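You operate a simulated robot arm through the tools that you are given. There is no shell and no other tool.

Carry out the task below with a simulated two-armed robot. There is one attempt and no reset: what you move stays moved.

JOB
On the long worktop over the dryer, fold the checked tea towel in half and then in half again.

The check looks at the end state, three seconds after you hand in, the way a careful person would. Anything else that was tipped, shoved, dropped, spilled or broken makes it a failure. Flat cloth is picked up by pressing the open fingertips on it (5 to 10 N) and closing them slowly along it; thin cloth reads only 2 to 8 mm in the jaws.

ROBOT AND FRAMES
Two 6-joint arms with two-finger parallel grippers on one trunk, on a base that moves. Base frame: it is fixed to the floor where the robot stands at the start and does not move with it; the origin is under the middle of the robot, x ahead of it, y to its left, z up. Units: cm, degrees, N and s.
The left shoulder is at the start at [28, 18.5, 83], the right one opposite. With the tool pointing down near the work surface each hand reaches from about 52 to 90 cm from the robot's upright axis, wherever it stands, measured 20 degrees to its own side. Places, roughly: checked tea towel [190, -70, 90]; long worktop over the dryer [200, -60, 90]. Payload 1.57 kg a hand.
Tool frame (each hand has its own): the origin (TCP) lies between the finger pads and is the grasp point; the fingertips stand 3 cm ahead of it; z points along the fingers, y is the line along which they close. The gripper opens to 8 cm. The fingers are 1.7 cm wide and 1.2 cm thick; the gripper's body (4 by 8.2 cm) begins 8 cm behind the TCP.
Orientation is that of the tool frame in the base frame, as a unit quaternion [w, x, y, z]. With the fingers straight down and closing along the base's y, the tool's x points along the base's -x, its y along +y and its z along -z.

CONTROLS
- The arms move only by the tool apply_moves. It takes "left_steps", "right_steps" or both (then of equal length, played together; a hand with none holds still); each is a list of rows, each a list of 7 numbers: the shift along the base's x, y, z in cm, then the turn, a rotation vector about the base's x, y, z in degrees, then the opening in per cent of the stroke, from 0 (shut) to 100 (fully open). In form: [[dx, dy, dz, wx, wy, wz, gripper], ...]. A call has 1 to 20 rows; each row is the pose to reach, as a shift and turn from the pose commanded when the call began. Each row takes 0.2 s and may step no farther than 5 cm and 8.6 degrees from the row before; otherwise, or with a gripper value out of range, the whole call is refused. A pose out of reach is approached as far as the arm can. The call stops where the force on the tool passes 40 N (or 10 N more than at its start, if that is more) or the arm is blocked; 0.2 s more then pass. Each finger travels about 15.3 cm/s and halts on what it meets, pressing with about 41 N; the grip force reading is that of the motor and also rises with nothing between the fingers. The clock runs only during rows and for 0.2 s after the last one: add rows that repeat a pose to give the fingers time. It gives the time, the measured TCP pose, the force on the tool (base axes), the opening and the grip force at its end, in the units of the frame above (readings bear some noise), with the torque about the TCP (base axes, N m) and any sound that the robot's microphone picked up.
- Cameras (640 x 400 px; columns grow to the right, rows downward): "scene" is now at [24.43, 0.22, 128.03]; the picture's right is [0.02, -1.00, 0.00], its down [-0.64, -0.01, -0.77] and it looks along [0.77, 0.01, -0.64] (base axes); focal length 248 px, centre (320, 200). "left" rides on the left gripper at [7.2, 0.7, -12.2] in its tool frame; the picture's right is [-0.09, 1.00, 0.00], its down [-0.84, -0.08, -0.54] and it looks along [-0.54, -0.05, 0.84] (tool axes); focal length 238 px, centre (320, 200). "right" rides on the right gripper at [7.2, -0.7, -12.2] in its tool frame; the picture's right is [0.09, 1.00, 0.00], its down [-0.84, 0.08, -0.54] and it looks along [-0.54, 0.05, 0.84] (tool axes); focal length 238 px, centre (320, 200). There is no depth. A picture from a camera that has moved, and an enlarged one, comes with that camera's place and axes in the base frame and with its lens.
- grab_frame(camera): a new picture of that camera. No time passes.
- move_column(by): slides the trunk up (or, below 0, down) by that many cm; the arms and the scene camera ride with it, the base frame stays. It gives what a move gives, with no picture.
- drive_base(legs): drives the robot by 1 to 6 legs, each [ahead, turn to the left] in cm and degrees, along the robot's own axes; the way and the turn of a leg run together, so that a leg with both is an arc; at most 150 cm and 180 degrees a leg. The arms and the cameras ride along, it lands a little off, and it stops where it bumps. It gives what a move gives.
- aim_head(pan, tilt): turns the head with the scene camera to pan (to the left, within 86 degrees either way) and tilt (down, from -29 to 69), counted from straight ahead of the robot. It gives what a move gives.
- inspect(camera, box): a new picture of the part [left, top, right, bottom] of that camera's present view, enlarged. No time passes.
- hand_in(): hands the job in; it is judged then, once.

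Places have to be worked out from the pictures, the camera data and where the tool is seen. Open the grippers and draw the arms clear of the work before you hand the job in, unless the task says otherwise.

The tools are called after "Emit:" by a JSON object that holds its "op" and its "data". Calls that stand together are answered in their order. apply_moves: Moves the arms, as the interface text tells. Its arguments: {"type":"object","properties":{"left_steps":{"type":"array"},"right_steps":{"type":"array"}},"required":[]} The other tools are called the same way: move_column (by) moves the trunk up or down; drive_base (legs) drives the base; aim_head (pan, tilt) turns the head that bears the scene camera; grab_frame (camera) takes a picture; inspect (camera, box) takes an enlarged picture of a part of a camera's view; hand_in () hands the job in.

At the start:

```text
t: 0.0
left_position: [54.46, 27.21, 111.27]
left_tool_rot: [0.0, 0.0, 1.0, 0.0]
left_ft_force: [0.3, -0.2, 0.5]
left_wrist_torque: [0.01, 0.01, 0.0]
left_finger_gap: 7.97
left_gripper_force: 0.0
right_position: [55.88, -24.18, 106.04]
right_tool_rot: [0.0, 0.0, 1.0, 0.0]
right_ft_force: [0.6, 0.1, -0.4]
right_wrist_torque: [0.03, -0.02, 0.01]
right_finger_gap: 8.0
right_gripper_force: 0.0
trunk travel left (down, up): [-52.5, 46.5]
robot x, y, heading: [0.13, -0.14, 0.1]
head pan, tilt (commanded): [0.9, 40.0]
```

scene: 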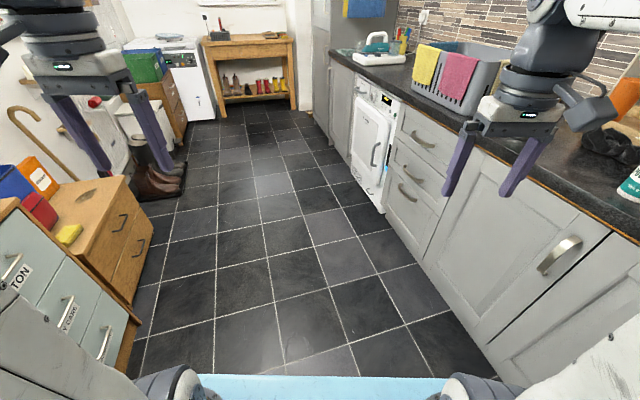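
right: 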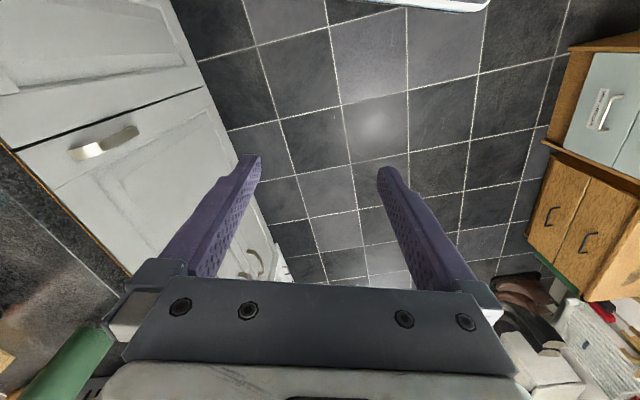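
left: 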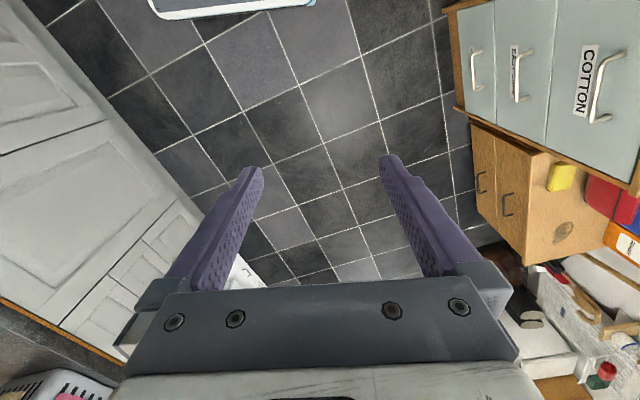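

I'll begin by looking at the worktop more closely with the scene camera, to find the towel and its neighbours.

Emit:
{"op": "inspect", "data": {"camera": "scene", "box": [320, 0, 640, 200]}}

Emit:
{"op": "aim_head", "data": {"pan": -25, "tilt": 20}}

Emit:
{"op": "grab_frame", "data": {"camera": "scene"}}

```text
2.00 times, centred on (480, 100) of scene
camera zoom: at [24.43, 0.22, 128.03], right [0.02, -1.0, 0.0], down [-0.64, -0.01, -0.77], along [0.77, 0.01, -0.64], focal length 496 px, centre (0, 400)
```

zoom: 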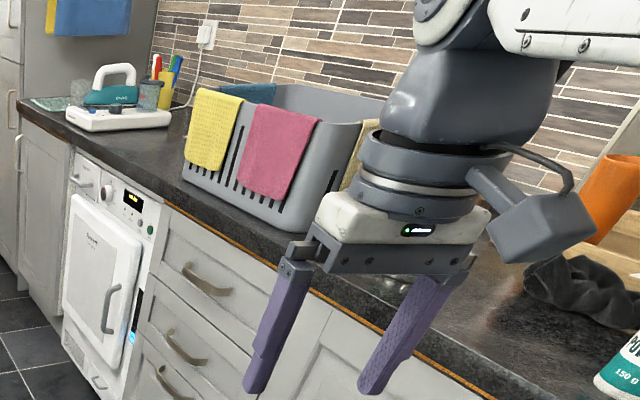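

```text
t: 0.9
left_position: [54.57, 27.15, 111.28]
left_tool_rot: [0.0, 0.0, 1.0, 0.0]
left_ft_force: [-0.3, -0.2, -0.4]
left_wrist_torque: [-0.02, 0.03, 0.01]
left_finger_gap: 8.02
left_gripper_force: 0.0
right_position: [55.89, -24.15, 106.01]
right_tool_rot: [0.0, 0.0, 1.0, 0.0]
right_ft_force: [-1.2, 0.5, -1.6]
right_wrist_torque: [0.0, 0.02, -0.02]
right_finger_gap: 8.03
right_gripper_force: 0.1
trunk travel left (down, up): [-52.5, 46.5]
robot x, y, heading: [0.35, 0.11, 0.0]
head pan, tilt (commanded): [-25.0, 20.0]
```

```text
taken
camera scene: at [24.37, -3.85, 131.16], right [-0.42, -0.91, 0.0], down [-0.31, 0.14, -0.94], along [0.85, -0.4, -0.34], focal length 248 px, centre (320, 200)
```

scene: 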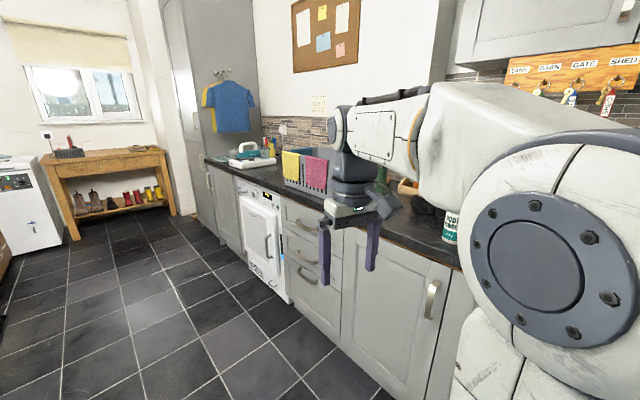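

The worktop runs at about 15° to my heading and the towel must lie beyond the grey basket, over the dryer. I turn left 15° and drive along the worktop, then turn to face it while keeping well clear.

Emit:
{"op": "drive_base", "data": {"legs": [[0, 15.5], [145, 0], [18, 0], [0, -90]]}}

Emit:
{"op": "aim_head", "data": {"pan": 0, "tilt": 30}}

Emit:
{"op": "grab_frame", "data": {"camera": "scene"}}

```text
t: 13.8
left_position: [195.2, -1.64, 111.21]
left_tool_rot: [0.0, 0.602, 0.798, 0.0]
left_ft_force: [1.5, 0.5, 0.1]
left_wrist_torque: [0.0, 0.0, -0.02]
left_finger_gap: 8.0
left_gripper_force: 0.0
right_position: [146.34, -17.0, 106.15]
right_tool_rot: [0.0, 0.603, 0.798, 0.0]
right_ft_force: [0.4, -0.2, -0.3]
right_wrist_torque: [-0.04, 0.02, 0.01]
right_finger_gap: 8.01
right_gripper_force: 0.0
trunk travel left (down, up): [-52.5, 46.5]
robot x, y, heading: [154.34, 43.14, -74.1]
head pan, tilt (commanded): [-25.0, 20.0]
```

```text
t: 14.7
left_position: [195.32, -1.74, 111.22]
left_tool_rot: [0.0, 0.602, 0.799, 0.0]
left_ft_force: [0.1, -0.6, 0.0]
left_wrist_torque: [-0.04, 0.02, 0.02]
left_finger_gap: 8.0
left_gripper_force: 0.0
right_position: [146.22, -17.07, 106.05]
right_tool_rot: [-0.001, 0.603, 0.798, 0.0]
right_ft_force: [-0.7, 0.1, 0.9]
right_wrist_torque: [-0.03, 0.01, -0.01]
right_finger_gap: 8.0
right_gripper_force: 0.0
trunk travel left (down, up): [-52.5, 46.5]
robot x, y, heading: [154.51, 43.5, -73.8]
head pan, tilt (commanded): [0.0, 30.0]
```

```text
taken
camera scene: at [161.01, 19.33, 129.57], right [-0.96, -0.27, 0.0], down [-0.14, 0.48, -0.87], along [0.24, -0.83, -0.5], focal length 248 px, centre (320, 200)
```

scene: 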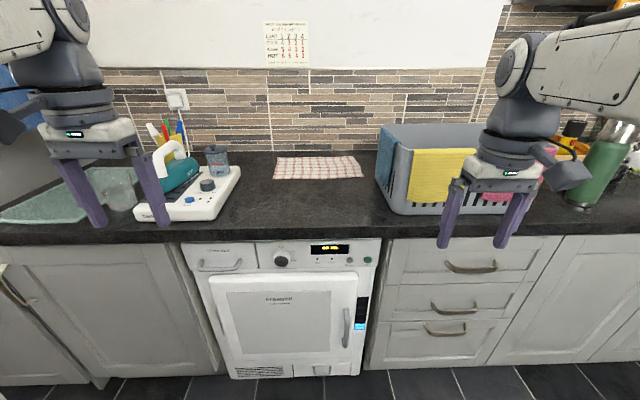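

The checked towel lies flat towards the back, between the sewing-kit/iron caddy and the basket. I zoom in for corner positions.

Emit:
{"op": "inspect", "data": {"camera": "scene", "box": [240, 130, 400, 230]}}

Emit:
{"op": "inspect", "data": {"camera": "scene", "box": [120, 100, 440, 300]}}

```text
4.00 times, centred on (320, 180) of scene
camera zoom: at [161.01, 19.33, 129.57], right [-0.96, -0.27, 0.0], down [-0.14, 0.48, -0.87], along [0.24, -0.83, -0.5], focal length 991 px, centre (320, 280)
```

zoom: 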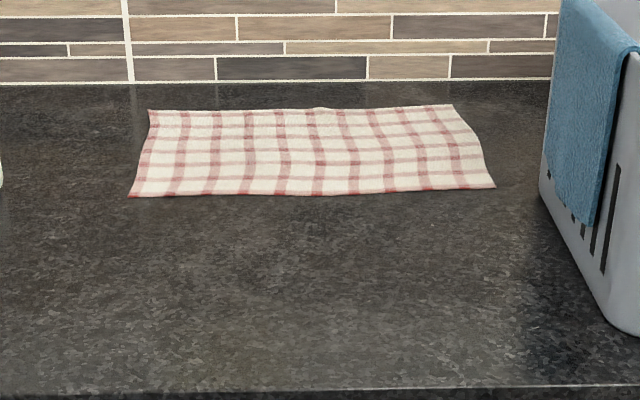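

```text
2.00 times, centred on (280, 200) of scene
camera zoom: at [161.01, 19.33, 129.57], right [-0.96, -0.27, 0.0], down [-0.14, 0.48, -0.87], along [0.24, -0.83, -0.5], focal length 496 px, centre (400, 200)
```

zoom: 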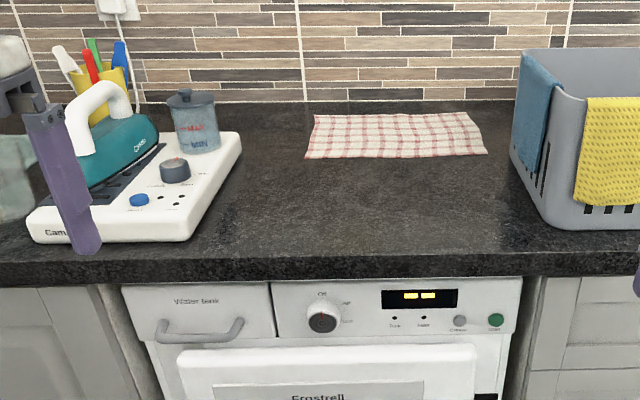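

Towel: about 35 cm wide by 24 cm deep, with the basket close on its right and the iron caddy on its left. Before driving closer, I raise both hands and bring them inward so they pass between the basket and the caddy.

Emit:
{"op": "apply_moves", "data": {"left_steps": [[-1.8, -0.5, 2.4, 0, 0, 0, 100], [-3.5, -1.0, 4.8, 0, 0, 0, 90], [-5.3, -1.5, 7.2, 0, 0, 0, 80], [-7.0, -2.0, 9.6, 0, 0, 0, 70], [-8.8, -2.6, 12, 0, 0, 0, 60], [-10.6, -3.1, 14, 0, 0, 0, 60]], "right_steps": [[1.8, 0.5, 3.1, 0, 0, 0, 100], [3.5, 1.0, 6.2, 0, 0, 0, 90], [5.3, 1.5, 9.3, 0, 0, 0, 80], [7.0, 2.0, 12.4, 0, 0, 0, 70], [8.8, 2.6, 15.5, 0, 0, 0, 60], [10.6, 3.1, 18.5, 0, 0, 0, 60]]}}

Emit:
{"op": "aim_head", "data": {"pan": 0, "tilt": 60}}

Emit:
{"op": "grab_frame", "data": {"camera": "scene"}}

Emit:
{"op": "grab_frame", "data": {"camera": "left"}}

Emit:
{"op": "grab_frame", "data": {"camera": "right"}}

```text
t: 16.1
left_position: [185.16, -4.48, 119.27]
left_tool_rot: [0.001, 0.602, 0.798, 0.0]
left_ft_force: [-0.3, 1.1, -0.3]
left_wrist_torque: [0.0, 0.01, 0.01]
left_finger_gap: 4.8
left_gripper_force: 0.1
left hand out of reach, approached as far as the arm can: row 4, 5, 6
right_position: [156.25, -13.71, 119.05]
right_tool_rot: [0.0, 0.603, 0.798, -0.001]
right_ft_force: [0.0, 0.2, -1.0]
right_wrist_torque: [0.0, 0.01, -0.02]
right_finger_gap: 4.79
right_gripper_force: 0.1
right hand out of reach, approached as far as the arm can: row 5, 6
trunk travel left (down, up): [-52.5, 46.5]
robot x, y, heading: [154.29, 43.42, -74.2]
head pan, tilt (commanded): [0.0, 30.0]
```

```text
t: 17.1
left_position: [185.3, -4.44, 119.15]
left_tool_rot: [0.001, 0.602, 0.798, -0.001]
left_ft_force: [-0.5, -0.1, 0.6]
left_wrist_torque: [0.01, -0.01, 0.02]
left_finger_gap: 4.82
left_gripper_force: 0.0
right_position: [156.41, -13.78, 119.04]
right_tool_rot: [0.001, 0.602, 0.798, 0.0]
right_ft_force: [0.7, -0.2, -0.9]
right_wrist_torque: [-0.04, -0.01, 0.01]
right_finger_gap: 4.8
right_gripper_force: 0.0
trunk travel left (down, up): [-52.5, 46.5]
robot x, y, heading: [154.19, 43.31, -74.1]
head pan, tilt (commanded): [0.0, 60.0]
```

```text
taken
camera scene: at [160.37, 21.61, 125.36], right [-0.96, -0.27, 0.0], down [-0.24, 0.83, -0.5], along [0.14, -0.48, -0.87], focal length 248 px, centre (320, 200)
```

scene: 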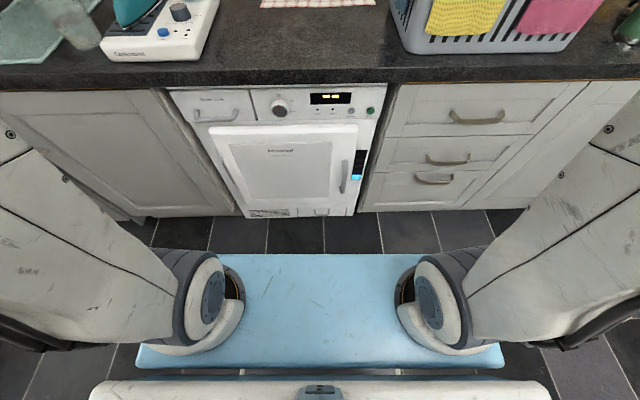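

```text
taken
camera left: at [184.07, 2.62, 131.45], right [0.98, 0.18, 0.0], down [0.15, -0.82, 0.54], along [0.1, -0.53, -0.84], focal length 238 px, centre (320, 200)
```

left: 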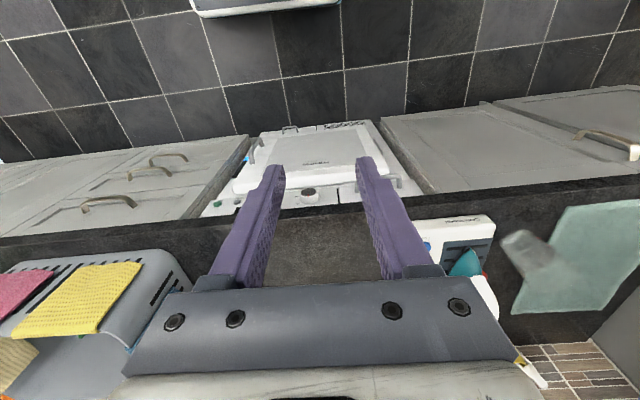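

```text
taken
camera right: at [153.66, -6.93, 131.24], right [0.93, 0.36, 0.0], down [0.3, -0.78, 0.54], along [0.2, -0.51, -0.84], focal length 238 px, centre (320, 200)
```

right: 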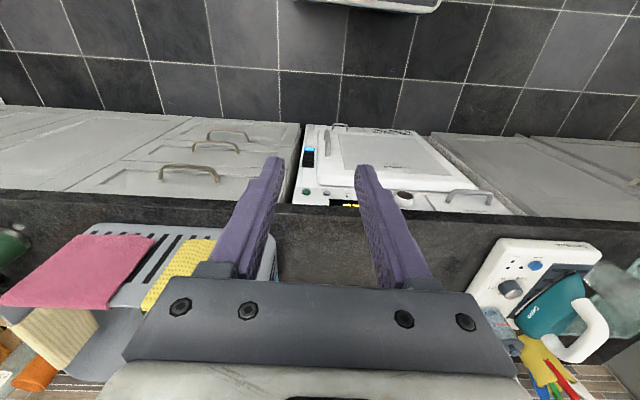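

The arms top out near z 119 here, so I raise the trunk for more clearance. The same view afterwards will show whether the blue plate ahead of the robot rides with the trunk, which decides how close I may stand.

Emit:
{"op": "move_column", "data": {"by": 12}}

Emit:
{"op": "grab_frame", "data": {"camera": "scene"}}

```text
t: 18.6
left_position: [185.3, -4.42, 131.11]
left_tool_rot: [0.001, 0.602, 0.798, -0.001]
left_ft_force: [-1.4, -0.8, -0.5]
left_wrist_torque: [0.01, -0.02, -0.01]
left_finger_gap: 4.79
left_gripper_force: 0.0
right_position: [156.32, -13.7, 131.17]
right_tool_rot: [0.0, 0.602, 0.798, -0.001]
right_ft_force: [-0.1, -0.6, -1.0]
right_wrist_torque: [0.0, 0.0, 0.0]
right_finger_gap: 4.78
right_gripper_force: 0.0
trunk travel left (down, up): [-64.5, 34.5]
robot x, y, heading: [154.22, 43.4, -74.0]
head pan, tilt (commanded): [0.0, 60.0]
```

```text
taken
camera scene: at [160.37, 21.61, 137.35], right [-0.96, -0.27, 0.0], down [-0.24, 0.83, -0.5], along [0.14, -0.48, -0.87], focal length 248 px, centre (320, 200)
```

scene: 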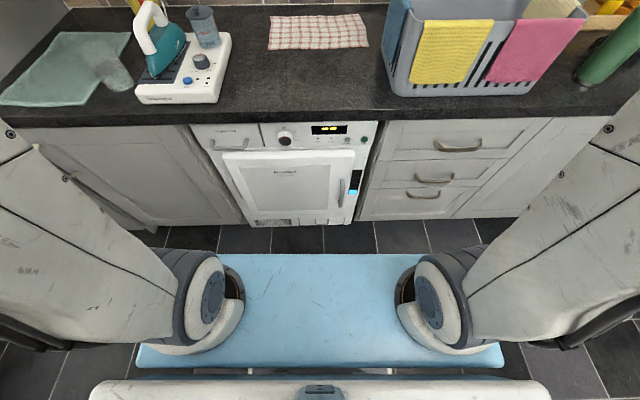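

The blue plate rides with the trunk, so its front is about 40 cm ahead of the axis. I zoom along the worktop edge to measure its distance and angle exactly before driving in.

Emit:
{"op": "inspect", "data": {"camera": "scene", "box": [0, 80, 160, 180]}}

Emit:
{"op": "inspect", "data": {"camera": "scene", "box": [480, 60, 640, 160]}}

Emit:
{"op": "inspect", "data": {"camera": "scene", "box": [220, 0, 420, 125]}}

```text
4.00 times, centred on (80, 130) of scene
camera zoom: at [160.37, 21.61, 137.35], right [-0.96, -0.27, 0.0], down [-0.24, 0.83, -0.5], along [0.14, -0.48, -0.87], focal length 991 px, centre (1280, 480)
```

zoom: 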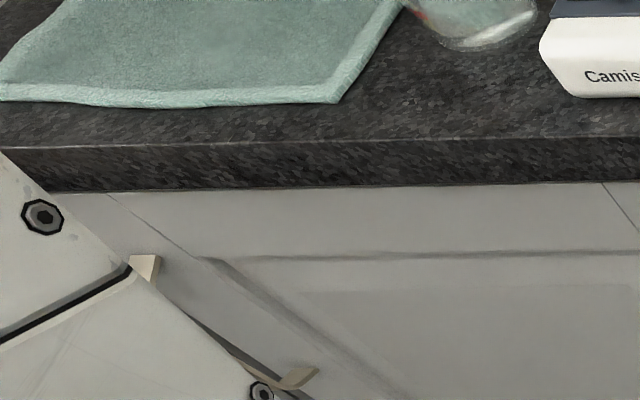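

```text
4.00 times, centred on (560, 110) of scene
camera zoom: at [160.37, 21.61, 137.35], right [-0.96, -0.27, 0.0], down [-0.24, 0.83, -0.5], along [0.14, -0.48, -0.87], focal length 991 px, centre (-640, 560)
```

zoom: 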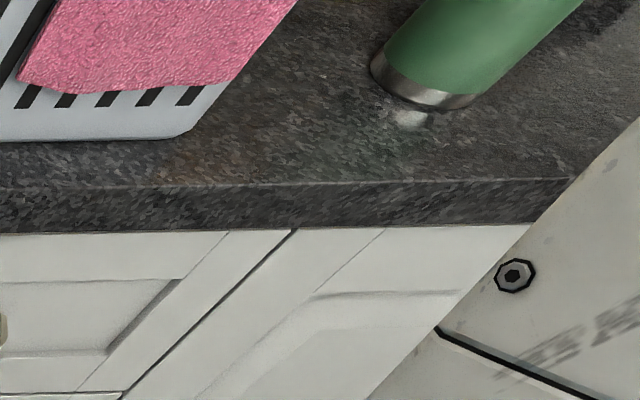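

```text
3.20 times, centred on (320, 62) of scene
camera zoom: at [160.37, 21.61, 137.35], right [-0.96, -0.27, 0.0], down [-0.24, 0.83, -0.5], along [0.14, -0.48, -0.87], focal length 793 px, centre (320, 640)
```

zoom: 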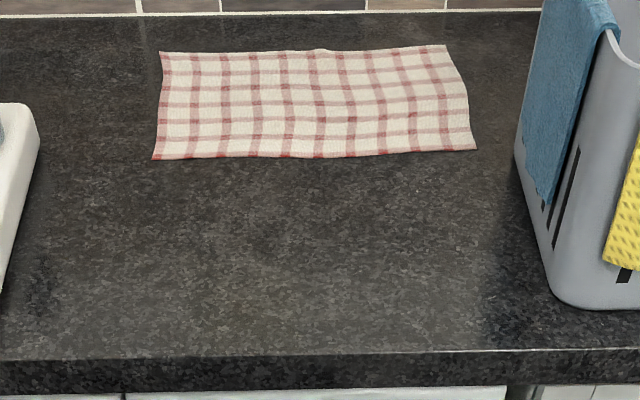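

The worktop edge is about 79 cm from my axis, and I'm 1.7° off square to it. I drive in 33 cm, slightly to the right and then squared up, which leaves the plate about 5 cm short of the edge.

Emit:
{"op": "drive_base", "data": {"legs": [[0, -3.3], [33, 0], [0, 5]]}}

Emit:
{"op": "grab_frame", "data": {"camera": "scene"}}

Emit:
{"op": "grab_frame", "data": {"camera": "left"}}

Emit:
{"op": "grab_frame", "data": {"camera": "right"}}

```text
t: 21.6
left_position: [193.92, -35.53, 131.19]
left_tool_rot: [0.001, 0.591, 0.807, 0.0]
left_ft_force: [-0.1, -0.3, -0.1]
left_wrist_torque: [0.01, -0.01, -0.01]
left_finger_gap: 4.81
left_gripper_force: 0.1
right_position: [165.15, -45.57, 131.12]
right_tool_rot: [0.0, 0.591, 0.807, 0.0]
right_ft_force: [-1.3, 0.7, 0.0]
right_wrist_torque: [0.03, 0.01, -0.02]
right_finger_gap: 4.82
right_gripper_force: 0.0
trunk travel left (down, up): [-64.5, 34.5]
robot x, y, heading: [161.25, 11.46, -72.2]
head pan, tilt (commanded): [0.0, 60.0]
```

```text
taken
camera scene: at [168.11, -10.12, 137.35], right [-0.95, -0.3, 0.0], down [-0.26, 0.83, -0.5], along [0.15, -0.48, -0.87], focal length 248 px, centre (320, 200)
```

scene: 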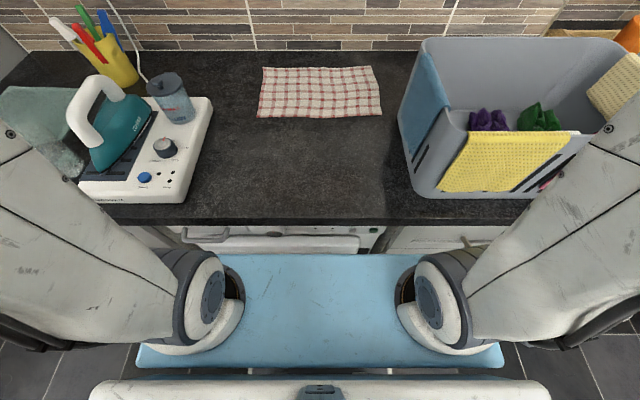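

```text
taken
camera left: at [192.37, -28.42, 143.45], right [0.98, 0.21, 0.0], down [0.18, -0.82, 0.54], along [0.12, -0.53, -0.84], focal length 238 px, centre (320, 200)
```

left: 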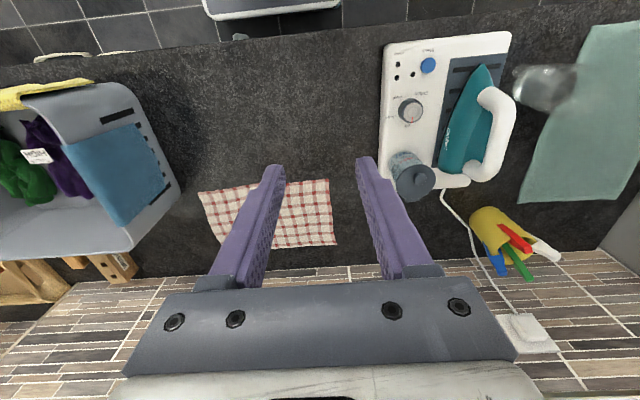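

```text
taken
camera right: at [162.27, -38.86, 143.24], right [0.92, 0.39, 0.0], down [0.33, -0.77, 0.54], along [0.21, -0.5, -0.84], focal length 238 px, centre (320, 200)
```

right: 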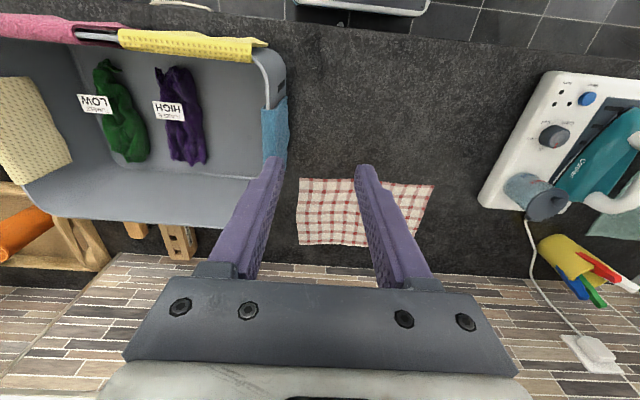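

I'm now square to the counter with a good view. I zoom on the towel for accurate corner positions and read the edge gap.

Emit:
{"op": "inspect", "data": {"camera": "scene", "box": [240, 50, 400, 150]}}

Emit:
{"op": "inspect", "data": {"camera": "scene", "box": [200, 180, 440, 330]}}

```text
4.00 times, centred on (320, 100) of scene
camera zoom: at [168.11, -10.12, 137.35], right [-0.95, -0.3, 0.0], down [-0.26, 0.83, -0.5], along [0.15, -0.48, -0.87], focal length 991 px, centre (320, 600)
```

zoom: 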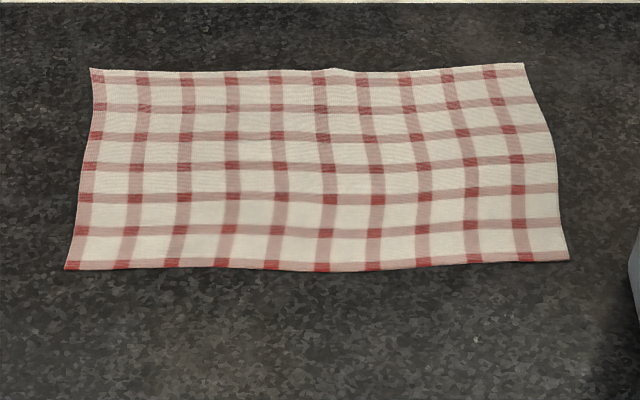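

```text
2.67 times, centred on (320, 255) of scene
camera zoom: at [168.11, -10.12, 137.35], right [-0.95, -0.3, 0.0], down [-0.26, 0.83, -0.5], along [0.15, -0.48, -0.87], focal length 661 px, centre (320, 53)
```

zoom: 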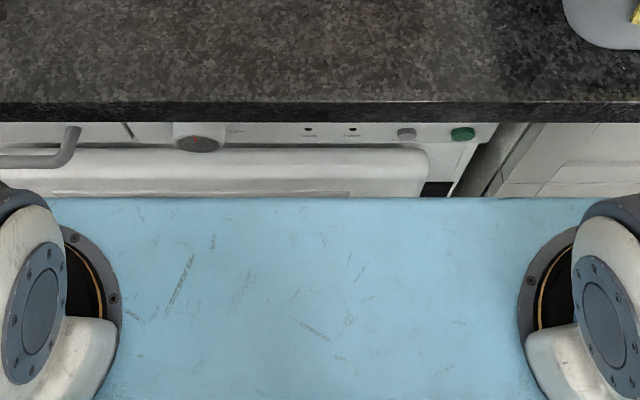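

The towel's corners come out at about (76 cm ahead, 17 left) and (77 ahead, 17 right), with the basket's blue cloth close on the right. I'll turn both tools 45° so the camera housings face inward and move ahead at a safe height first.

Emit:
{"op": "apply_moves", "data": {"left_steps": [[1.0, -3.7, 0, 0, 0, 7.5, 50], [1.9, -7.5, 0, 0, 0, 15, 50], [2.9, -11.3, 0, 0, 0, 22.5, 50], [3.9, -15.1, 0, 0, 0, 30, 50], [4.8, -18.8, 0, 0, 0, 37.5, 50], [5.8, -22.6, 0, 0, 0, 45, 50]], "right_steps": [[1.0, -3.7, 0, 0, 0, -7.5, 50], [1.9, -7.5, 0, 0, 0, -15, 50], [2.8, -11.3, 0, 0, 0, -22.5, 50], [3.8, -15.1, 0, 0, 0, -30, 50], [4.7, -18.9, 0, 0, 0, -37.5, 50], [5.7, -22.6, 0, 0, 0, -45, 50]]}}

Emit:
{"op": "grab_frame", "data": {"camera": "scene"}}

Emit:
{"op": "grab_frame", "data": {"camera": "left"}}

Emit:
{"op": "grab_frame", "data": {"camera": "right"}}

```text
t: 23.1
left_position: [198.32, -51.97, 125.45]
left_tool_rot: [0.002, 0.243, 0.97, -0.003]
left_ft_force: [0.2, 0.7, 0.0]
left_wrist_torque: [-0.03, -0.01, 0.0]
left_finger_gap: 4.0
left_gripper_force: 0.1
left hand out of reach, approached as far as the arm can: row 1, 2, 3, 4, 5, 6
right_position: [168.37, -62.04, 125.08]
right_tool_rot: [0.003, 0.847, 0.532, -0.002]
right_ft_force: [0.6, 0.4, 0.9]
right_wrist_torque: [-0.03, -0.01, 0.0]
right_finger_gap: 3.99
right_gripper_force: 0.1
right hand out of reach, approached as far as the arm can: row 1, 2, 3, 4, 5, 6
trunk travel left (down, up): [-64.5, 34.5]
robot x, y, heading: [161.38, 11.57, -72.2]
head pan, tilt (commanded): [0.0, 60.0]
```

```text
taken
camera scene: at [168.11, -10.03, 137.4], right [-0.95, -0.3, 0.0], down [-0.26, 0.83, -0.5], along [0.15, -0.48, -0.87], focal length 248 px, centre (320, 200)
```

scene: 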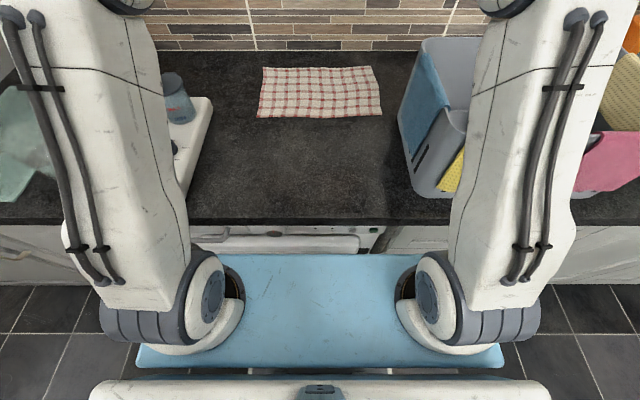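

```text
taken
camera left: at [192.43, -47.86, 137.77], right [0.55, 0.83, 0.0], down [0.7, -0.46, 0.55], along [0.45, -0.3, -0.84], focal length 238 px, centre (320, 200)
```

left: 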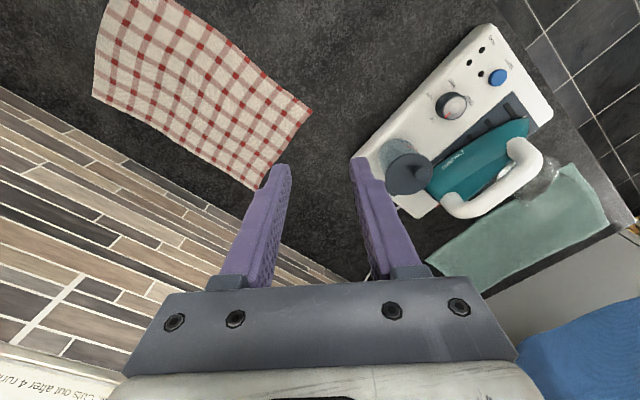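

```text
taken
camera right: at [170.87, -55.08, 137.31], right [0.94, -0.35, 0.0], down [-0.29, -0.78, 0.55], along [-0.19, -0.51, -0.84], focal length 238 px, centre (320, 200)
```

right: 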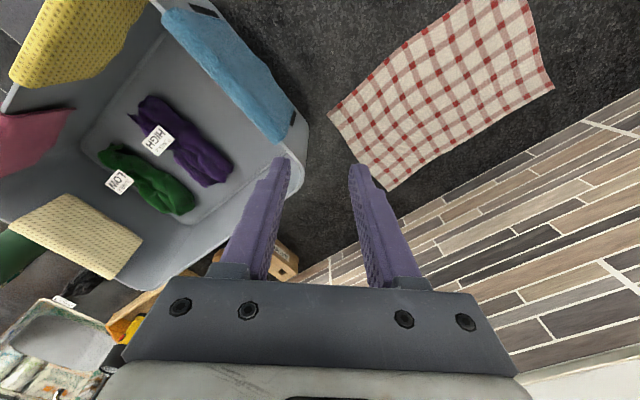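

The commanded pose was beyond reach at that height, so I lower by a known amount to learn where the command stands now. This stays above the basket rim.

Emit:
{"op": "apply_moves", "data": {"left_steps": [[0, 0, -3.4, 0, 0, 0, 50], [0, 0, -6.8, 0, 0, 0, 50], [0, 0, -10, 0, 0, 0, 50], [0, 0, -10, 0, 0, 0, 50]], "right_steps": [[0, 0, -3.4, 0, 0, 0, 50], [0, 0, -6.8, 0, 0, 0, 50], [0, 0, -10, 0, 0, 0, 50], [0, 0, -10, 0, 0, 0, 50]]}}

```text
t: 24.1
left_position: [198.04, -52.1, 115.33]
left_tool_rot: [0.001, 0.237, 0.971, 0.0]
left_ft_force: [0.6, -0.5, 0.2]
left_wrist_torque: [-0.03, 0.03, -0.01]
left_finger_gap: 4.0
left_gripper_force: 0.1
right_position: [168.55, -62.06, 114.87]
right_tool_rot: [0.0, 0.855, 0.519, -0.001]
right_ft_force: [0.2, 0.4, 0.5]
right_wrist_torque: [0.02, 0.01, 0.0]
right_finger_gap: 3.98
right_gripper_force: 0.0
trunk travel left (down, up): [-64.5, 34.5]
robot x, y, heading: [161.19, 11.21, -72.5]
head pan, tilt (commanded): [0.0, 60.0]
```

The command follows where the arms actually are. Now I move both hands over the front corners, then lower to hover about 12 cm above the cloth and look.

Emit:
{"op": "apply_moves", "data": {"left_steps": [[0.8, -3, 0, 0, 0, 0, 50], [1.66, -6, 0, 0, 0, 0, 50], [1.66, -6, -4, 0, 0, 0, 50], [1.66, -6, -8, 0, 0, 0, 50], [1.66, -6, -11, 0, 0, 0, 50], [1.66, -6, -11, 0, 0, 0, 50]], "right_steps": [[1.2, -3, 0, 0, 0, 0, 50], [2.35, -6.1, 0, 0, 0, 0, 50], [2.35, -6.1, -4, 0, 0, 0, 50], [2.35, -6.1, -8, 0, 0, 0, 50], [2.35, -6.1, -11, 0, 0, 0, 50], [2.35, -6.1, -11, 0, 0, 0, 50]]}}

Emit:
{"op": "grab_frame", "data": {"camera": "scene"}}

Emit:
{"op": "grab_frame", "data": {"camera": "left"}}

Emit:
{"op": "grab_frame", "data": {"camera": "right"}}

```text
t: 25.4
left_position: [199.69, -58.13, 104.07]
left_tool_rot: [0.002, 0.237, 0.972, -0.001]
left_ft_force: [-0.3, -0.2, 0.0]
left_wrist_torque: [0.01, 0.01, 0.0]
left_finger_gap: 4.0
left_gripper_force: 0.1
right_position: [170.91, -68.36, 103.66]
right_tool_rot: [0.001, 0.855, 0.519, -0.001]
right_ft_force: [-0.7, -0.3, 0.4]
right_wrist_torque: [0.0, 0.02, -0.01]
right_finger_gap: 4.01
right_gripper_force: 0.0
trunk travel left (down, up): [-64.5, 34.5]
robot x, y, heading: [161.07, 11.47, -72.4]
head pan, tilt (commanded): [0.0, 60.0]
```

```text
taken
camera scene: at [168.14, -10.14, 137.35], right [-0.95, -0.3, 0.0], down [-0.26, 0.83, -0.5], along [0.15, -0.48, -0.87], focal length 248 px, centre (320, 200)
```

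scene: 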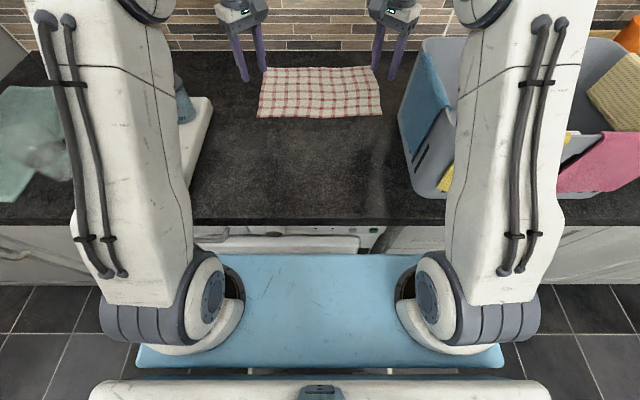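

```text
taken
camera left: at [193.62, -54.17, 116.35], right [0.54, 0.84, 0.0], down [0.71, -0.45, 0.54], along [0.46, -0.29, -0.84], focal length 238 px, centre (320, 200)
```

left: 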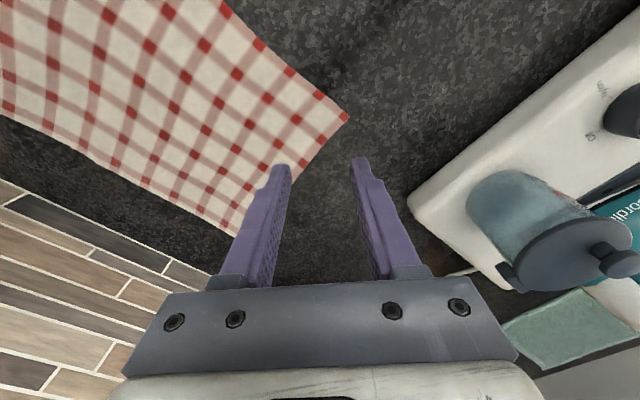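

```text
taken
camera right: at [173.61, -61.6, 115.83], right [0.93, -0.38, 0.0], down [-0.32, -0.78, 0.54], along [-0.2, -0.5, -0.84], focal length 238 px, centre (320, 200)
```

right: 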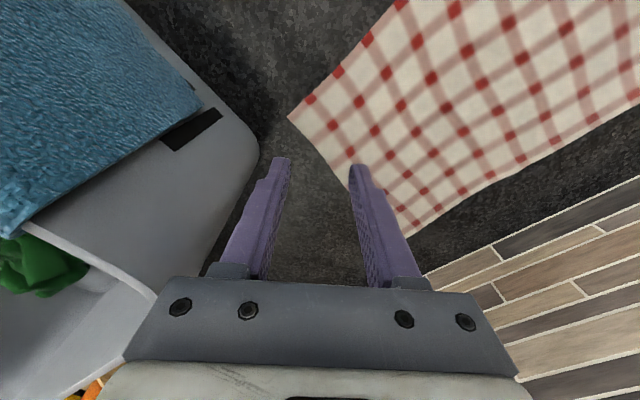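

Cross-checking hand and scene cameras puts the surface at about z 90.7, the left front corner at (200.4, -54.9) and the right at (168.5, -66.0). I narrow the openings to 3 cm, centre on the corners and descend to just above the cloth.

Emit:
{"op": "apply_moves", "data": {"left_steps": [[-0.4, 1.1, -3, 0, 0, 0, 38], [-0.4, 1.1, -6, 0, 0, 0, 38], [-0.4, 1.1, -8, 0, 0, 0, 38], [-0.4, 1.1, -9, 0, 0, 0, 38], [-0.4, 1.1, -9, 0, 0, 0, 38]], "right_steps": [[-0.3, 1.25, -3, 0, 0, 0, 38], [-0.3, 1.25, -6, 0, 0, 0, 38], [-0.3, 1.25, -8, 0, 0, 0, 38], [-0.3, 1.25, -8.6, 0, 0, 0, 38], [-0.3, 1.25, -8.6, 0, 0, 0, 38]]}}

Emit:
{"op": "grab_frame", "data": {"camera": "left"}}

Emit:
{"op": "grab_frame", "data": {"camera": "right"}}

Emit:
{"op": "inspect", "data": {"camera": "scene", "box": [220, 0, 420, 125]}}

```text
t: 26.6
left_position: [199.26, -56.95, 95.32]
left_tool_rot: [0.0, 0.236, 0.972, 0.0]
left_ft_force: [-0.8, -1.0, 0.0]
left_wrist_torque: [0.02, -0.02, 0.02]
left_finger_gap: 3.03
left_gripper_force: 0.1
right_position: [170.64, -67.06, 95.33]
right_tool_rot: [0.0, 0.854, 0.52, -0.001]
right_ft_force: [0.4, 0.6, 0.2]
right_wrist_torque: [-0.01, 0.02, 0.02]
right_finger_gap: 3.0
right_gripper_force: 0.0
trunk travel left (down, up): [-64.5, 34.5]
robot x, y, heading: [161.42, 11.58, -72.3]
head pan, tilt (commanded): [0.0, 60.0]
```

```text
taken
camera left: at [193.29, -53.1, 107.55], right [0.54, 0.84, 0.0], down [0.71, -0.45, 0.54], along [0.46, -0.29, -0.84], focal length 238 px, centre (320, 200)
```

left: 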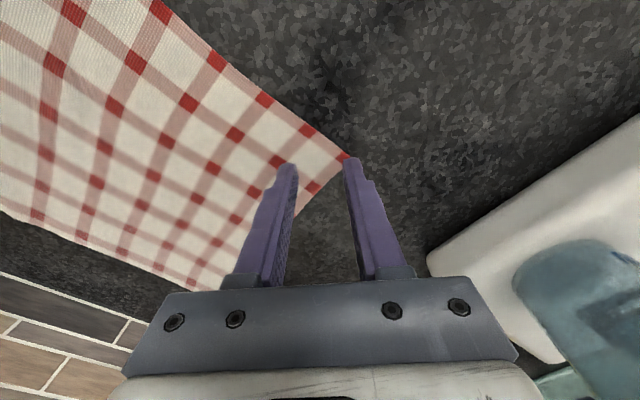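

```text
taken
camera right: at [173.39, -60.38, 107.52], right [0.93, -0.38, 0.0], down [-0.32, -0.78, 0.54], along [-0.2, -0.5, -0.84], focal length 238 px, centre (320, 200)
```

right: 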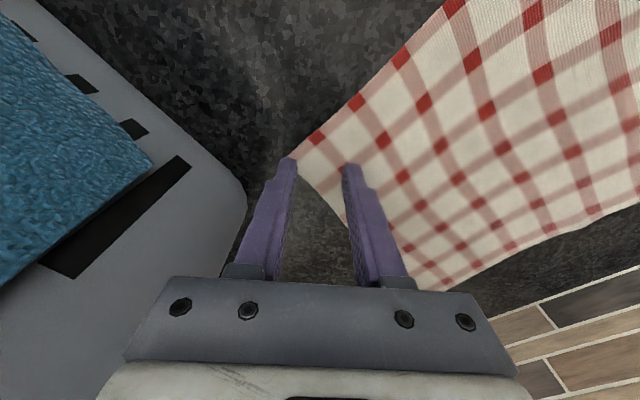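

```text
3.20 times, centred on (320, 62) of scene
camera zoom: at [168.14, -10.13, 137.35], right [-0.95, -0.3, 0.0], down [-0.26, 0.83, -0.5], along [0.15, -0.48, -0.87], focal length 793 px, centre (320, 640)
```

zoom: 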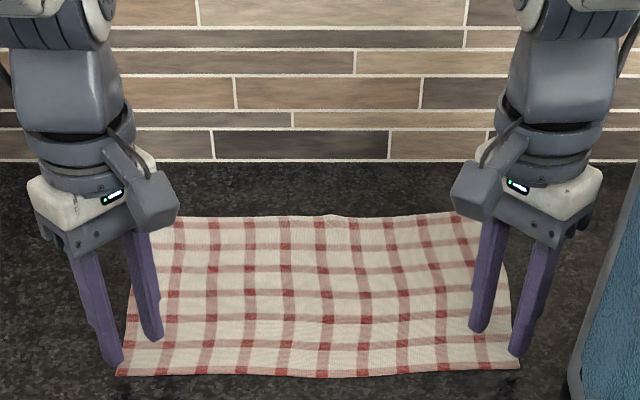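

Both outer fingertips sit over their corners. Now I lower in small steps to find contact and regulate the pressing force to 5–10 N.

Emit:
{"op": "apply_moves", "data": {"left_steps": [[0, 0, -0.5, 0, 0, 0, 38], [0, 0, -1.0, 0, 0, 0, 38], [0, 0, -1.3, 0, 0, 0, 38], [0, 0, -1.3, 0, 0, 0, 38]], "right_steps": [[0.27, -0.14, -0.5, 0, 0, 0, 38], [0.27, -0.14, -1.0, 0, 0, 0, 38], [0.27, -0.14, -1.3, 0, 0, 0, 38], [0.27, -0.14, -1.3, 0, 0, 0, 38]]}}

```text
t: 27.6
left_position: [199.34, -57.02, 94.15]
left_tool_rot: [0.001, 0.237, 0.972, -0.002]
left_ft_force: [-0.8, 0.8, 13.2]
left_wrist_torque: [0.14, -0.02, 0.02]
left_finger_gap: 3.04
left_gripper_force: 0.0
right_position: [170.75, -67.19, 94.15]
right_tool_rot: [0.002, 0.854, 0.52, -0.001]
right_ft_force: [-0.4, -1.3, 5.5]
right_wrist_torque: [0.02, 0.07, -0.02]
right_finger_gap: 3.0
right_gripper_force: 0.2
trunk travel left (down, up): [-64.5, 34.5]
robot x, y, heading: [161.31, 11.58, -72.7]
head pan, tilt (commanded): [0.0, 60.0]
```

Contact made: 13 N left, 5.5 N right, surface near z 91.1. I ease the left up a touch and close both grippers slowly along the cloth.

Emit:
{"op": "apply_moves", "data": {"left_steps": [[0, 0, 0.06, 0, 0, 0, 38], [0, 0, 0.06, 0, 0, 0, 35], [0, 0, 0.06, 0, 0, 0, 33], [0, 0, 0.06, 0, 0, 0, 31], [0, 0, 0.06, 0, 0, 0, 29], [0, 0, 0.06, 0, 0, 0, 27], [0, 0, 0.06, 0, 0, 0, 25], [0, 0, 0.06, 0, 0, 0, 23], [0, 0, 0.06, 0, 0, 0, 21], [0, 0, 0.06, 0, 0, 0, 19], [0, 0, 0.06, 0, 0, 0, 17], [0, 0, 0.06, 0, 0, 0, 15], [0, 0, 0.06, 0, 0, 0, 13], [0, 0, 0.06, 0, 0, 0, 11], [0, 0, 0.06, 0, 0, 0, 9], [0, 0, 0.06, 0, 0, 0, 7], [0, 0, 0.06, 0, 0, 0, 5], [0, 0, 0.06, 0, 0, 0, 2], [0, 0, 0.06, 0, 0, 0, 0], [0, 0, 0.06, 0, 0, 0, 0]], "right_steps": [[0, 0, -0.02, 0, 0, 0, 38], [0, 0, -0.02, 0, 0, 0, 35], [0, 0, -0.02, 0, 0, 0, 33], [0, 0, -0.02, 0, 0, 0, 31], [0, 0, -0.02, 0, 0, 0, 29], [0, 0, -0.02, 0, 0, 0, 27], [0, 0, -0.02, 0, 0, 0, 25], [0, 0, -0.02, 0, 0, 0, 23], [0, 0, -0.02, 0, 0, 0, 21], [0, 0, -0.02, 0, 0, 0, 19], [0, 0, -0.02, 0, 0, 0, 17], [0, 0, -0.02, 0, 0, 0, 15], [0, 0, -0.02, 0, 0, 0, 13], [0, 0, -0.02, 0, 0, 0, 11], [0, 0, -0.02, 0, 0, 0, 9], [0, 0, -0.02, 0, 0, 0, 7], [0, 0, -0.02, 0, 0, 0, 5], [0, 0, -0.02, 0, 0, 0, 2], [0, 0, -0.02, 0, 0, 0, 0], [0, 0, -0.02, 0, 0, 0, 0]]}}

Emit:
{"op": "grab_frame", "data": {"camera": "left"}}

Emit:
{"op": "grab_frame", "data": {"camera": "right"}}

Emit:
{"op": "inspect", "data": {"camera": "scene", "box": [220, 0, 420, 125]}}

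```text
t: 31.9
left_position: [199.28, -56.94, 94.18]
left_tool_rot: [0.001, 0.237, 0.971, 0.0]
left_ft_force: [-0.3, 0.0, 2.2]
left_wrist_torque: [0.0, 0.04, -0.03]
left_finger_gap: 0.21
left_gripper_force: 24.0
right_position: [170.87, -67.18, 94.19]
right_tool_rot: [0.001, 0.855, 0.519, -0.001]
right_ft_force: [0.3, -0.6, 23.8]
right_wrist_torque: [0.09, 0.04, 0.02]
right_finger_gap: 0.01
right_gripper_force: 21.4
trunk travel left (down, up): [-64.5, 34.5]
robot x, y, heading: [161.27, 11.27, -72.4]
head pan, tilt (commanded): [0.0, 60.0]
```

```text
taken
camera left: at [193.38, -53.02, 106.45], right [0.54, 0.84, 0.0], down [0.71, -0.45, 0.54], along [0.46, -0.29, -0.84], focal length 238 px, centre (320, 200)
```

left: 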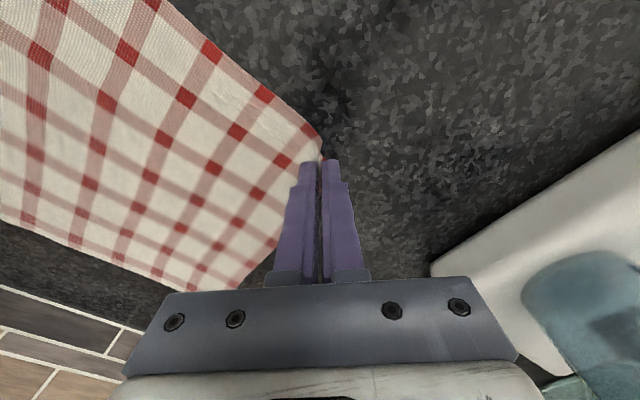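

```text
taken
camera right: at [173.6, -60.4, 106.31], right [0.93, -0.38, 0.0], down [-0.32, -0.78, 0.55], along [-0.2, -0.51, -0.84], focal length 238 px, centre (320, 200)
```

right: 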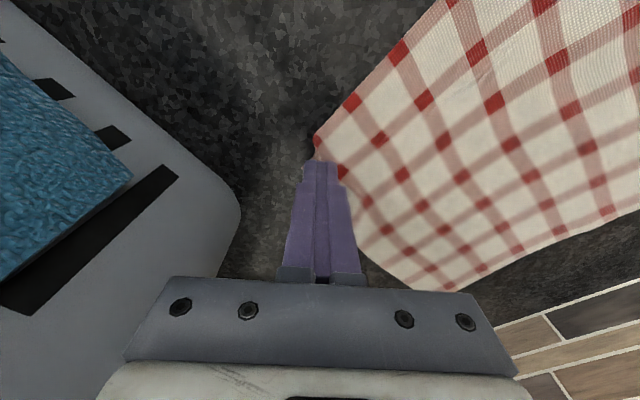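

```text
3.20 times, centred on (320, 62) of scene
camera zoom: at [168.12, -10.01, 137.38], right [-0.95, -0.3, 0.0], down [-0.26, 0.82, -0.5], along [0.15, -0.48, -0.87], focal length 793 px, centre (320, 640)
```

zoom: 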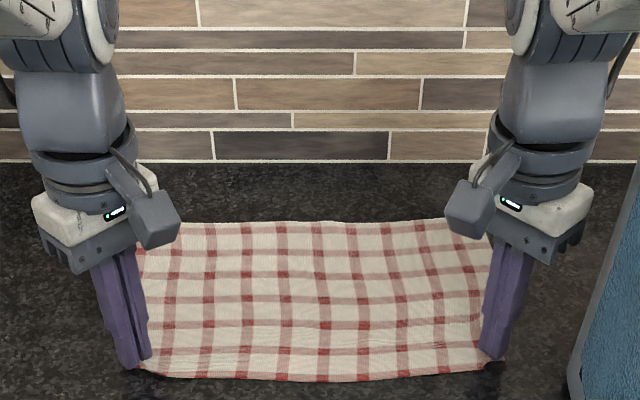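

The left has the cloth (2 mm gap with firm grip), but the right closed empty and is pressing too hard. I lift the right a little, open it and look at that corner.

Emit:
{"op": "apply_moves", "data": {"right_steps": [[0, 0, 0.5, 0, 0, 0, 0], [0, 0, 2.0, 0, 0, 0, 0], [0, 0, 3.5, 0, 0, 0, 20], [0, 0, 3.5, 0, 0, 0, 38], [0, 0, 3.5, 0, 0, 0, 38]]}}

Emit:
{"op": "grab_frame", "data": {"camera": "right"}}

Emit:
{"op": "inspect", "data": {"camera": "scene", "box": [320, 60, 400, 130]}}

```text
t: 33.0
left_position: [199.29, -57.08, 94.13]
left_tool_rot: [0.001, 0.237, 0.972, 0.0]
left_ft_force: [0.9, 0.5, 10.2]
left_wrist_torque: [0.06, -0.01, -0.03]
left_finger_gap: 0.23
left_gripper_force: 23.9
right_position: [170.85, -67.17, 97.64]
right_tool_rot: [0.0, 0.855, 0.519, 0.0]
right_ft_force: [1.1, 0.7, -0.2]
right_wrist_torque: [0.01, -0.03, 0.0]
right_finger_gap: 3.04
right_gripper_force: 0.1
trunk travel left (down, up): [-64.5, 34.5]
robot x, y, heading: [161.18, 11.72, -72.5]
head pan, tilt (commanded): [0.0, 60.0]
```

```text
taken
camera right: at [173.57, -60.46, 109.7], right [0.93, -0.38, 0.0], down [-0.32, -0.78, 0.54], along [-0.2, -0.5, -0.84], focal length 238 px, centre (320, 200)
```

right: 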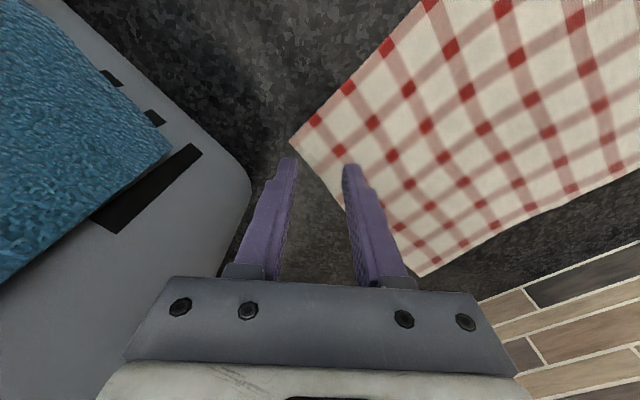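

```text
5.71 times, centred on (360, 95) of scene
camera zoom: at [168.12, -10.08, 137.37], right [-0.95, -0.3, 0.0], down [-0.26, 0.83, -0.5], along [0.15, -0.48, -0.87], focal length 1416 px, centre (91, 800)
```

zoom: 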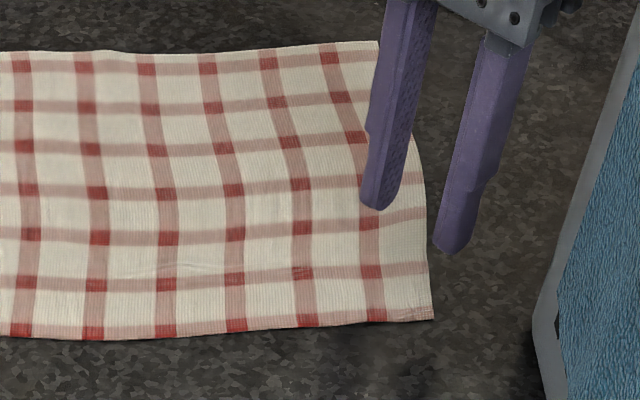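

The cloth relaxed flat again, with the right corner at about (168.9, -65.4). I move the right hand slightly further onto the cloth and touch down again gently.

Emit:
{"op": "apply_moves", "data": {"right_steps": [[0.71, 0.39, -1.0, 0, 0, 0, 38], [0.71, 0.39, -2.2, 0, 0, 0, 38], [0.71, 0.39, -3.0, 0, 0, 0, 38], [0.71, 0.39, -3.4, 0, 0, 0, 38], [0.71, 0.39, -3.4, 0, 0, 0, 38]]}}

Emit:
{"op": "grab_frame", "data": {"camera": "right"}}

```text
t: 34.2
left_position: [199.39, -57.17, 94.2]
left_tool_rot: [0.002, 0.236, 0.972, 0.0]
left_ft_force: [1.3, -0.7, 10.5]
left_wrist_torque: [-0.01, -0.04, -0.01]
left_finger_gap: 0.2
left_gripper_force: 23.6
right_position: [171.57, -66.82, 94.28]
right_tool_rot: [0.0, 0.855, 0.519, 0.0]
right_ft_force: [0.1, 0.4, 2.1]
right_wrist_torque: [0.02, 0.01, -0.02]
right_finger_gap: 3.03
right_gripper_force: 0.2
trunk travel left (down, up): [-64.5, 34.5]
robot x, y, heading: [161.34, 11.61, -72.1]
head pan, tilt (commanded): [0.0, 60.0]
```

```text
taken
camera right: at [174.23, -60.03, 106.36], right [0.93, -0.38, 0.0], down [-0.32, -0.78, 0.54], along [-0.2, -0.5, -0.84], focal length 238 px, centre (320, 200)
```

right: 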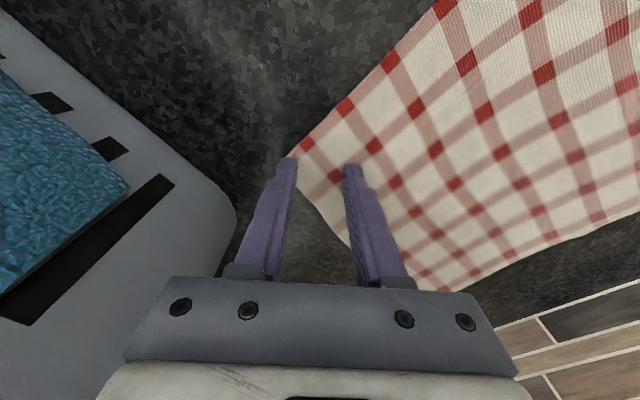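

Light contact at 2 N. I press a fraction more and begin closing slowly, checking the force halfway.

Emit:
{"op": "apply_moves", "data": {"right_steps": [[0, 0, -0.07, 0, 0, 0, 38], [0, 0, -0.07, 0, 0, 0, 38], [0, 0, -0.07, 0, 0, 0, 36], [0, 0, -0.07, 0, 0, 0, 34], [0, 0, -0.07, 0, 0, 0, 32], [0, 0, -0.07, 0, 0, 0, 30]]}}

Emit:
{"op": "grab_frame", "data": {"camera": "right"}}

```text
t: 35.6
left_position: [199.41, -56.96, 94.19]
left_tool_rot: [0.002, 0.238, 0.971, 0.0]
left_ft_force: [1.4, -2.6, 9.1]
left_wrist_torque: [-0.04, -0.05, -0.01]
left_finger_gap: 0.19
left_gripper_force: 24.0
right_position: [171.56, -66.78, 94.05]
right_tool_rot: [0.002, 0.854, 0.52, -0.001]
right_ft_force: [0.9, -1.3, 8.5]
right_wrist_torque: [0.07, 0.09, 0.01]
right_finger_gap: 2.37
right_gripper_force: 0.0
trunk travel left (down, up): [-64.5, 34.5]
robot x, y, heading: [161.39, 11.42, -72.4]
head pan, tilt (commanded): [0.0, 60.0]
```

```text
taken
camera right: at [174.24, -59.99, 106.32], right [0.93, -0.38, 0.0], down [-0.32, -0.78, 0.54], along [-0.2, -0.5, -0.84], focal length 238 px, centre (320, 200)
```

right: 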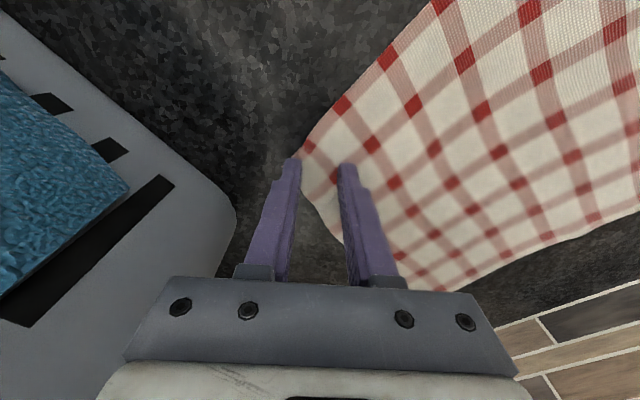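

Force is 8.5 N and the cloth is moving with the fingertips, so I continue closing slowly.

Emit:
{"op": "apply_moves", "data": {"right_steps": [[0, 0, 0, 0, 0, 0, 28], [0, 0, 0, 0, 0, 0, 26], [0, 0, 0, 0, 0, 0, 24], [0, 0, 0, 0, 0, 0, 22], [0, 0, 0, 0, 0, 0, 20], [0, 0, 0, 0, 0, 0, 18], [0, 0, 0, 0, 0, 0, 16], [0, 0, 0, 0, 0, 0, 14], [0, 0, 0, 0, 0, 0, 12]]}}

Emit:
{"op": "grab_frame", "data": {"camera": "right"}}

```text
t: 37.6
left_position: [199.45, -57.0, 94.02]
left_tool_rot: [0.001, 0.237, 0.971, -0.001]
left_ft_force: [-1.3, -1.9, 8.2]
left_wrist_torque: [-0.06, 0.04, -0.05]
left_finger_gap: 0.21
left_gripper_force: 23.8
right_position: [171.61, -66.79, 94.17]
right_tool_rot: [0.002, 0.855, 0.519, -0.001]
right_ft_force: [1.6, 0.2, 13.3]
right_wrist_torque: [0.03, -0.01, 0.0]
right_finger_gap: 0.86
right_gripper_force: 0.1
trunk travel left (down, up): [-64.5, 34.5]
robot x, y, heading: [161.18, 11.15, -72.4]
head pan, tilt (commanded): [0.0, 60.0]
```

```text
taken
camera right: at [174.25, -59.98, 106.32], right [0.93, -0.38, 0.0], down [-0.32, -0.78, 0.54], along [-0.2, -0.5, -0.84], focal length 238 px, centre (320, 200)
```

right: 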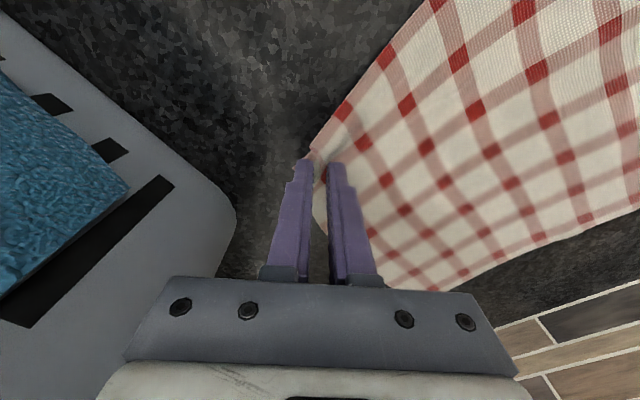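

A ridge is forming between the tips; force has crept to 13 N, so I ease up a hair while finishing the close.

Emit:
{"op": "apply_moves", "data": {"right_steps": [[0, 0, 0.04, 0, 0, 0, 10], [0, 0, 0.04, 0, 0, 0, 8], [0, 0, 0.04, 0, 0, 0, 6], [0, 0, 0.04, 0, 0, 0, 4], [0, 0, 0.04, 0, 0, 0, 2], [0, 0, 0.04, 0, 0, 0, 0], [0, 0, 0.04, 0, 0, 0, 0], [0, 0, 0.04, 0, 0, 0, 0]]}}

Emit:
{"op": "grab_frame", "data": {"camera": "right"}}

```text
t: 39.5
left_position: [199.26, -56.96, 94.14]
left_tool_rot: [0.001, 0.236, 0.972, -0.001]
left_ft_force: [-1.4, -1.6, 8.2]
left_wrist_torque: [-0.03, 0.02, -0.03]
left_finger_gap: 0.22
left_gripper_force: 23.6
right_position: [171.54, -66.69, 94.08]
right_tool_rot: [0.0, 0.854, 0.52, 0.0]
right_ft_force: [1.2, 1.1, 10.4]
right_wrist_torque: [0.08, -0.02, -0.02]
right_finger_gap: 0.19
right_gripper_force: 23.4
trunk travel left (down, up): [-64.5, 34.5]
robot x, y, heading: [161.45, 11.39, -72.2]
head pan, tilt (commanded): [0.0, 60.0]
```

```text
taken
camera right: at [174.24, -59.94, 106.33], right [0.93, -0.38, 0.0], down [-0.32, -0.78, 0.54], along [-0.2, -0.5, -0.84], focal length 238 px, centre (320, 200)
```

right: 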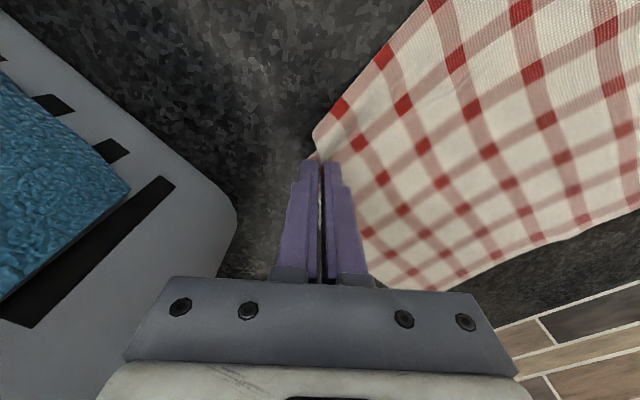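

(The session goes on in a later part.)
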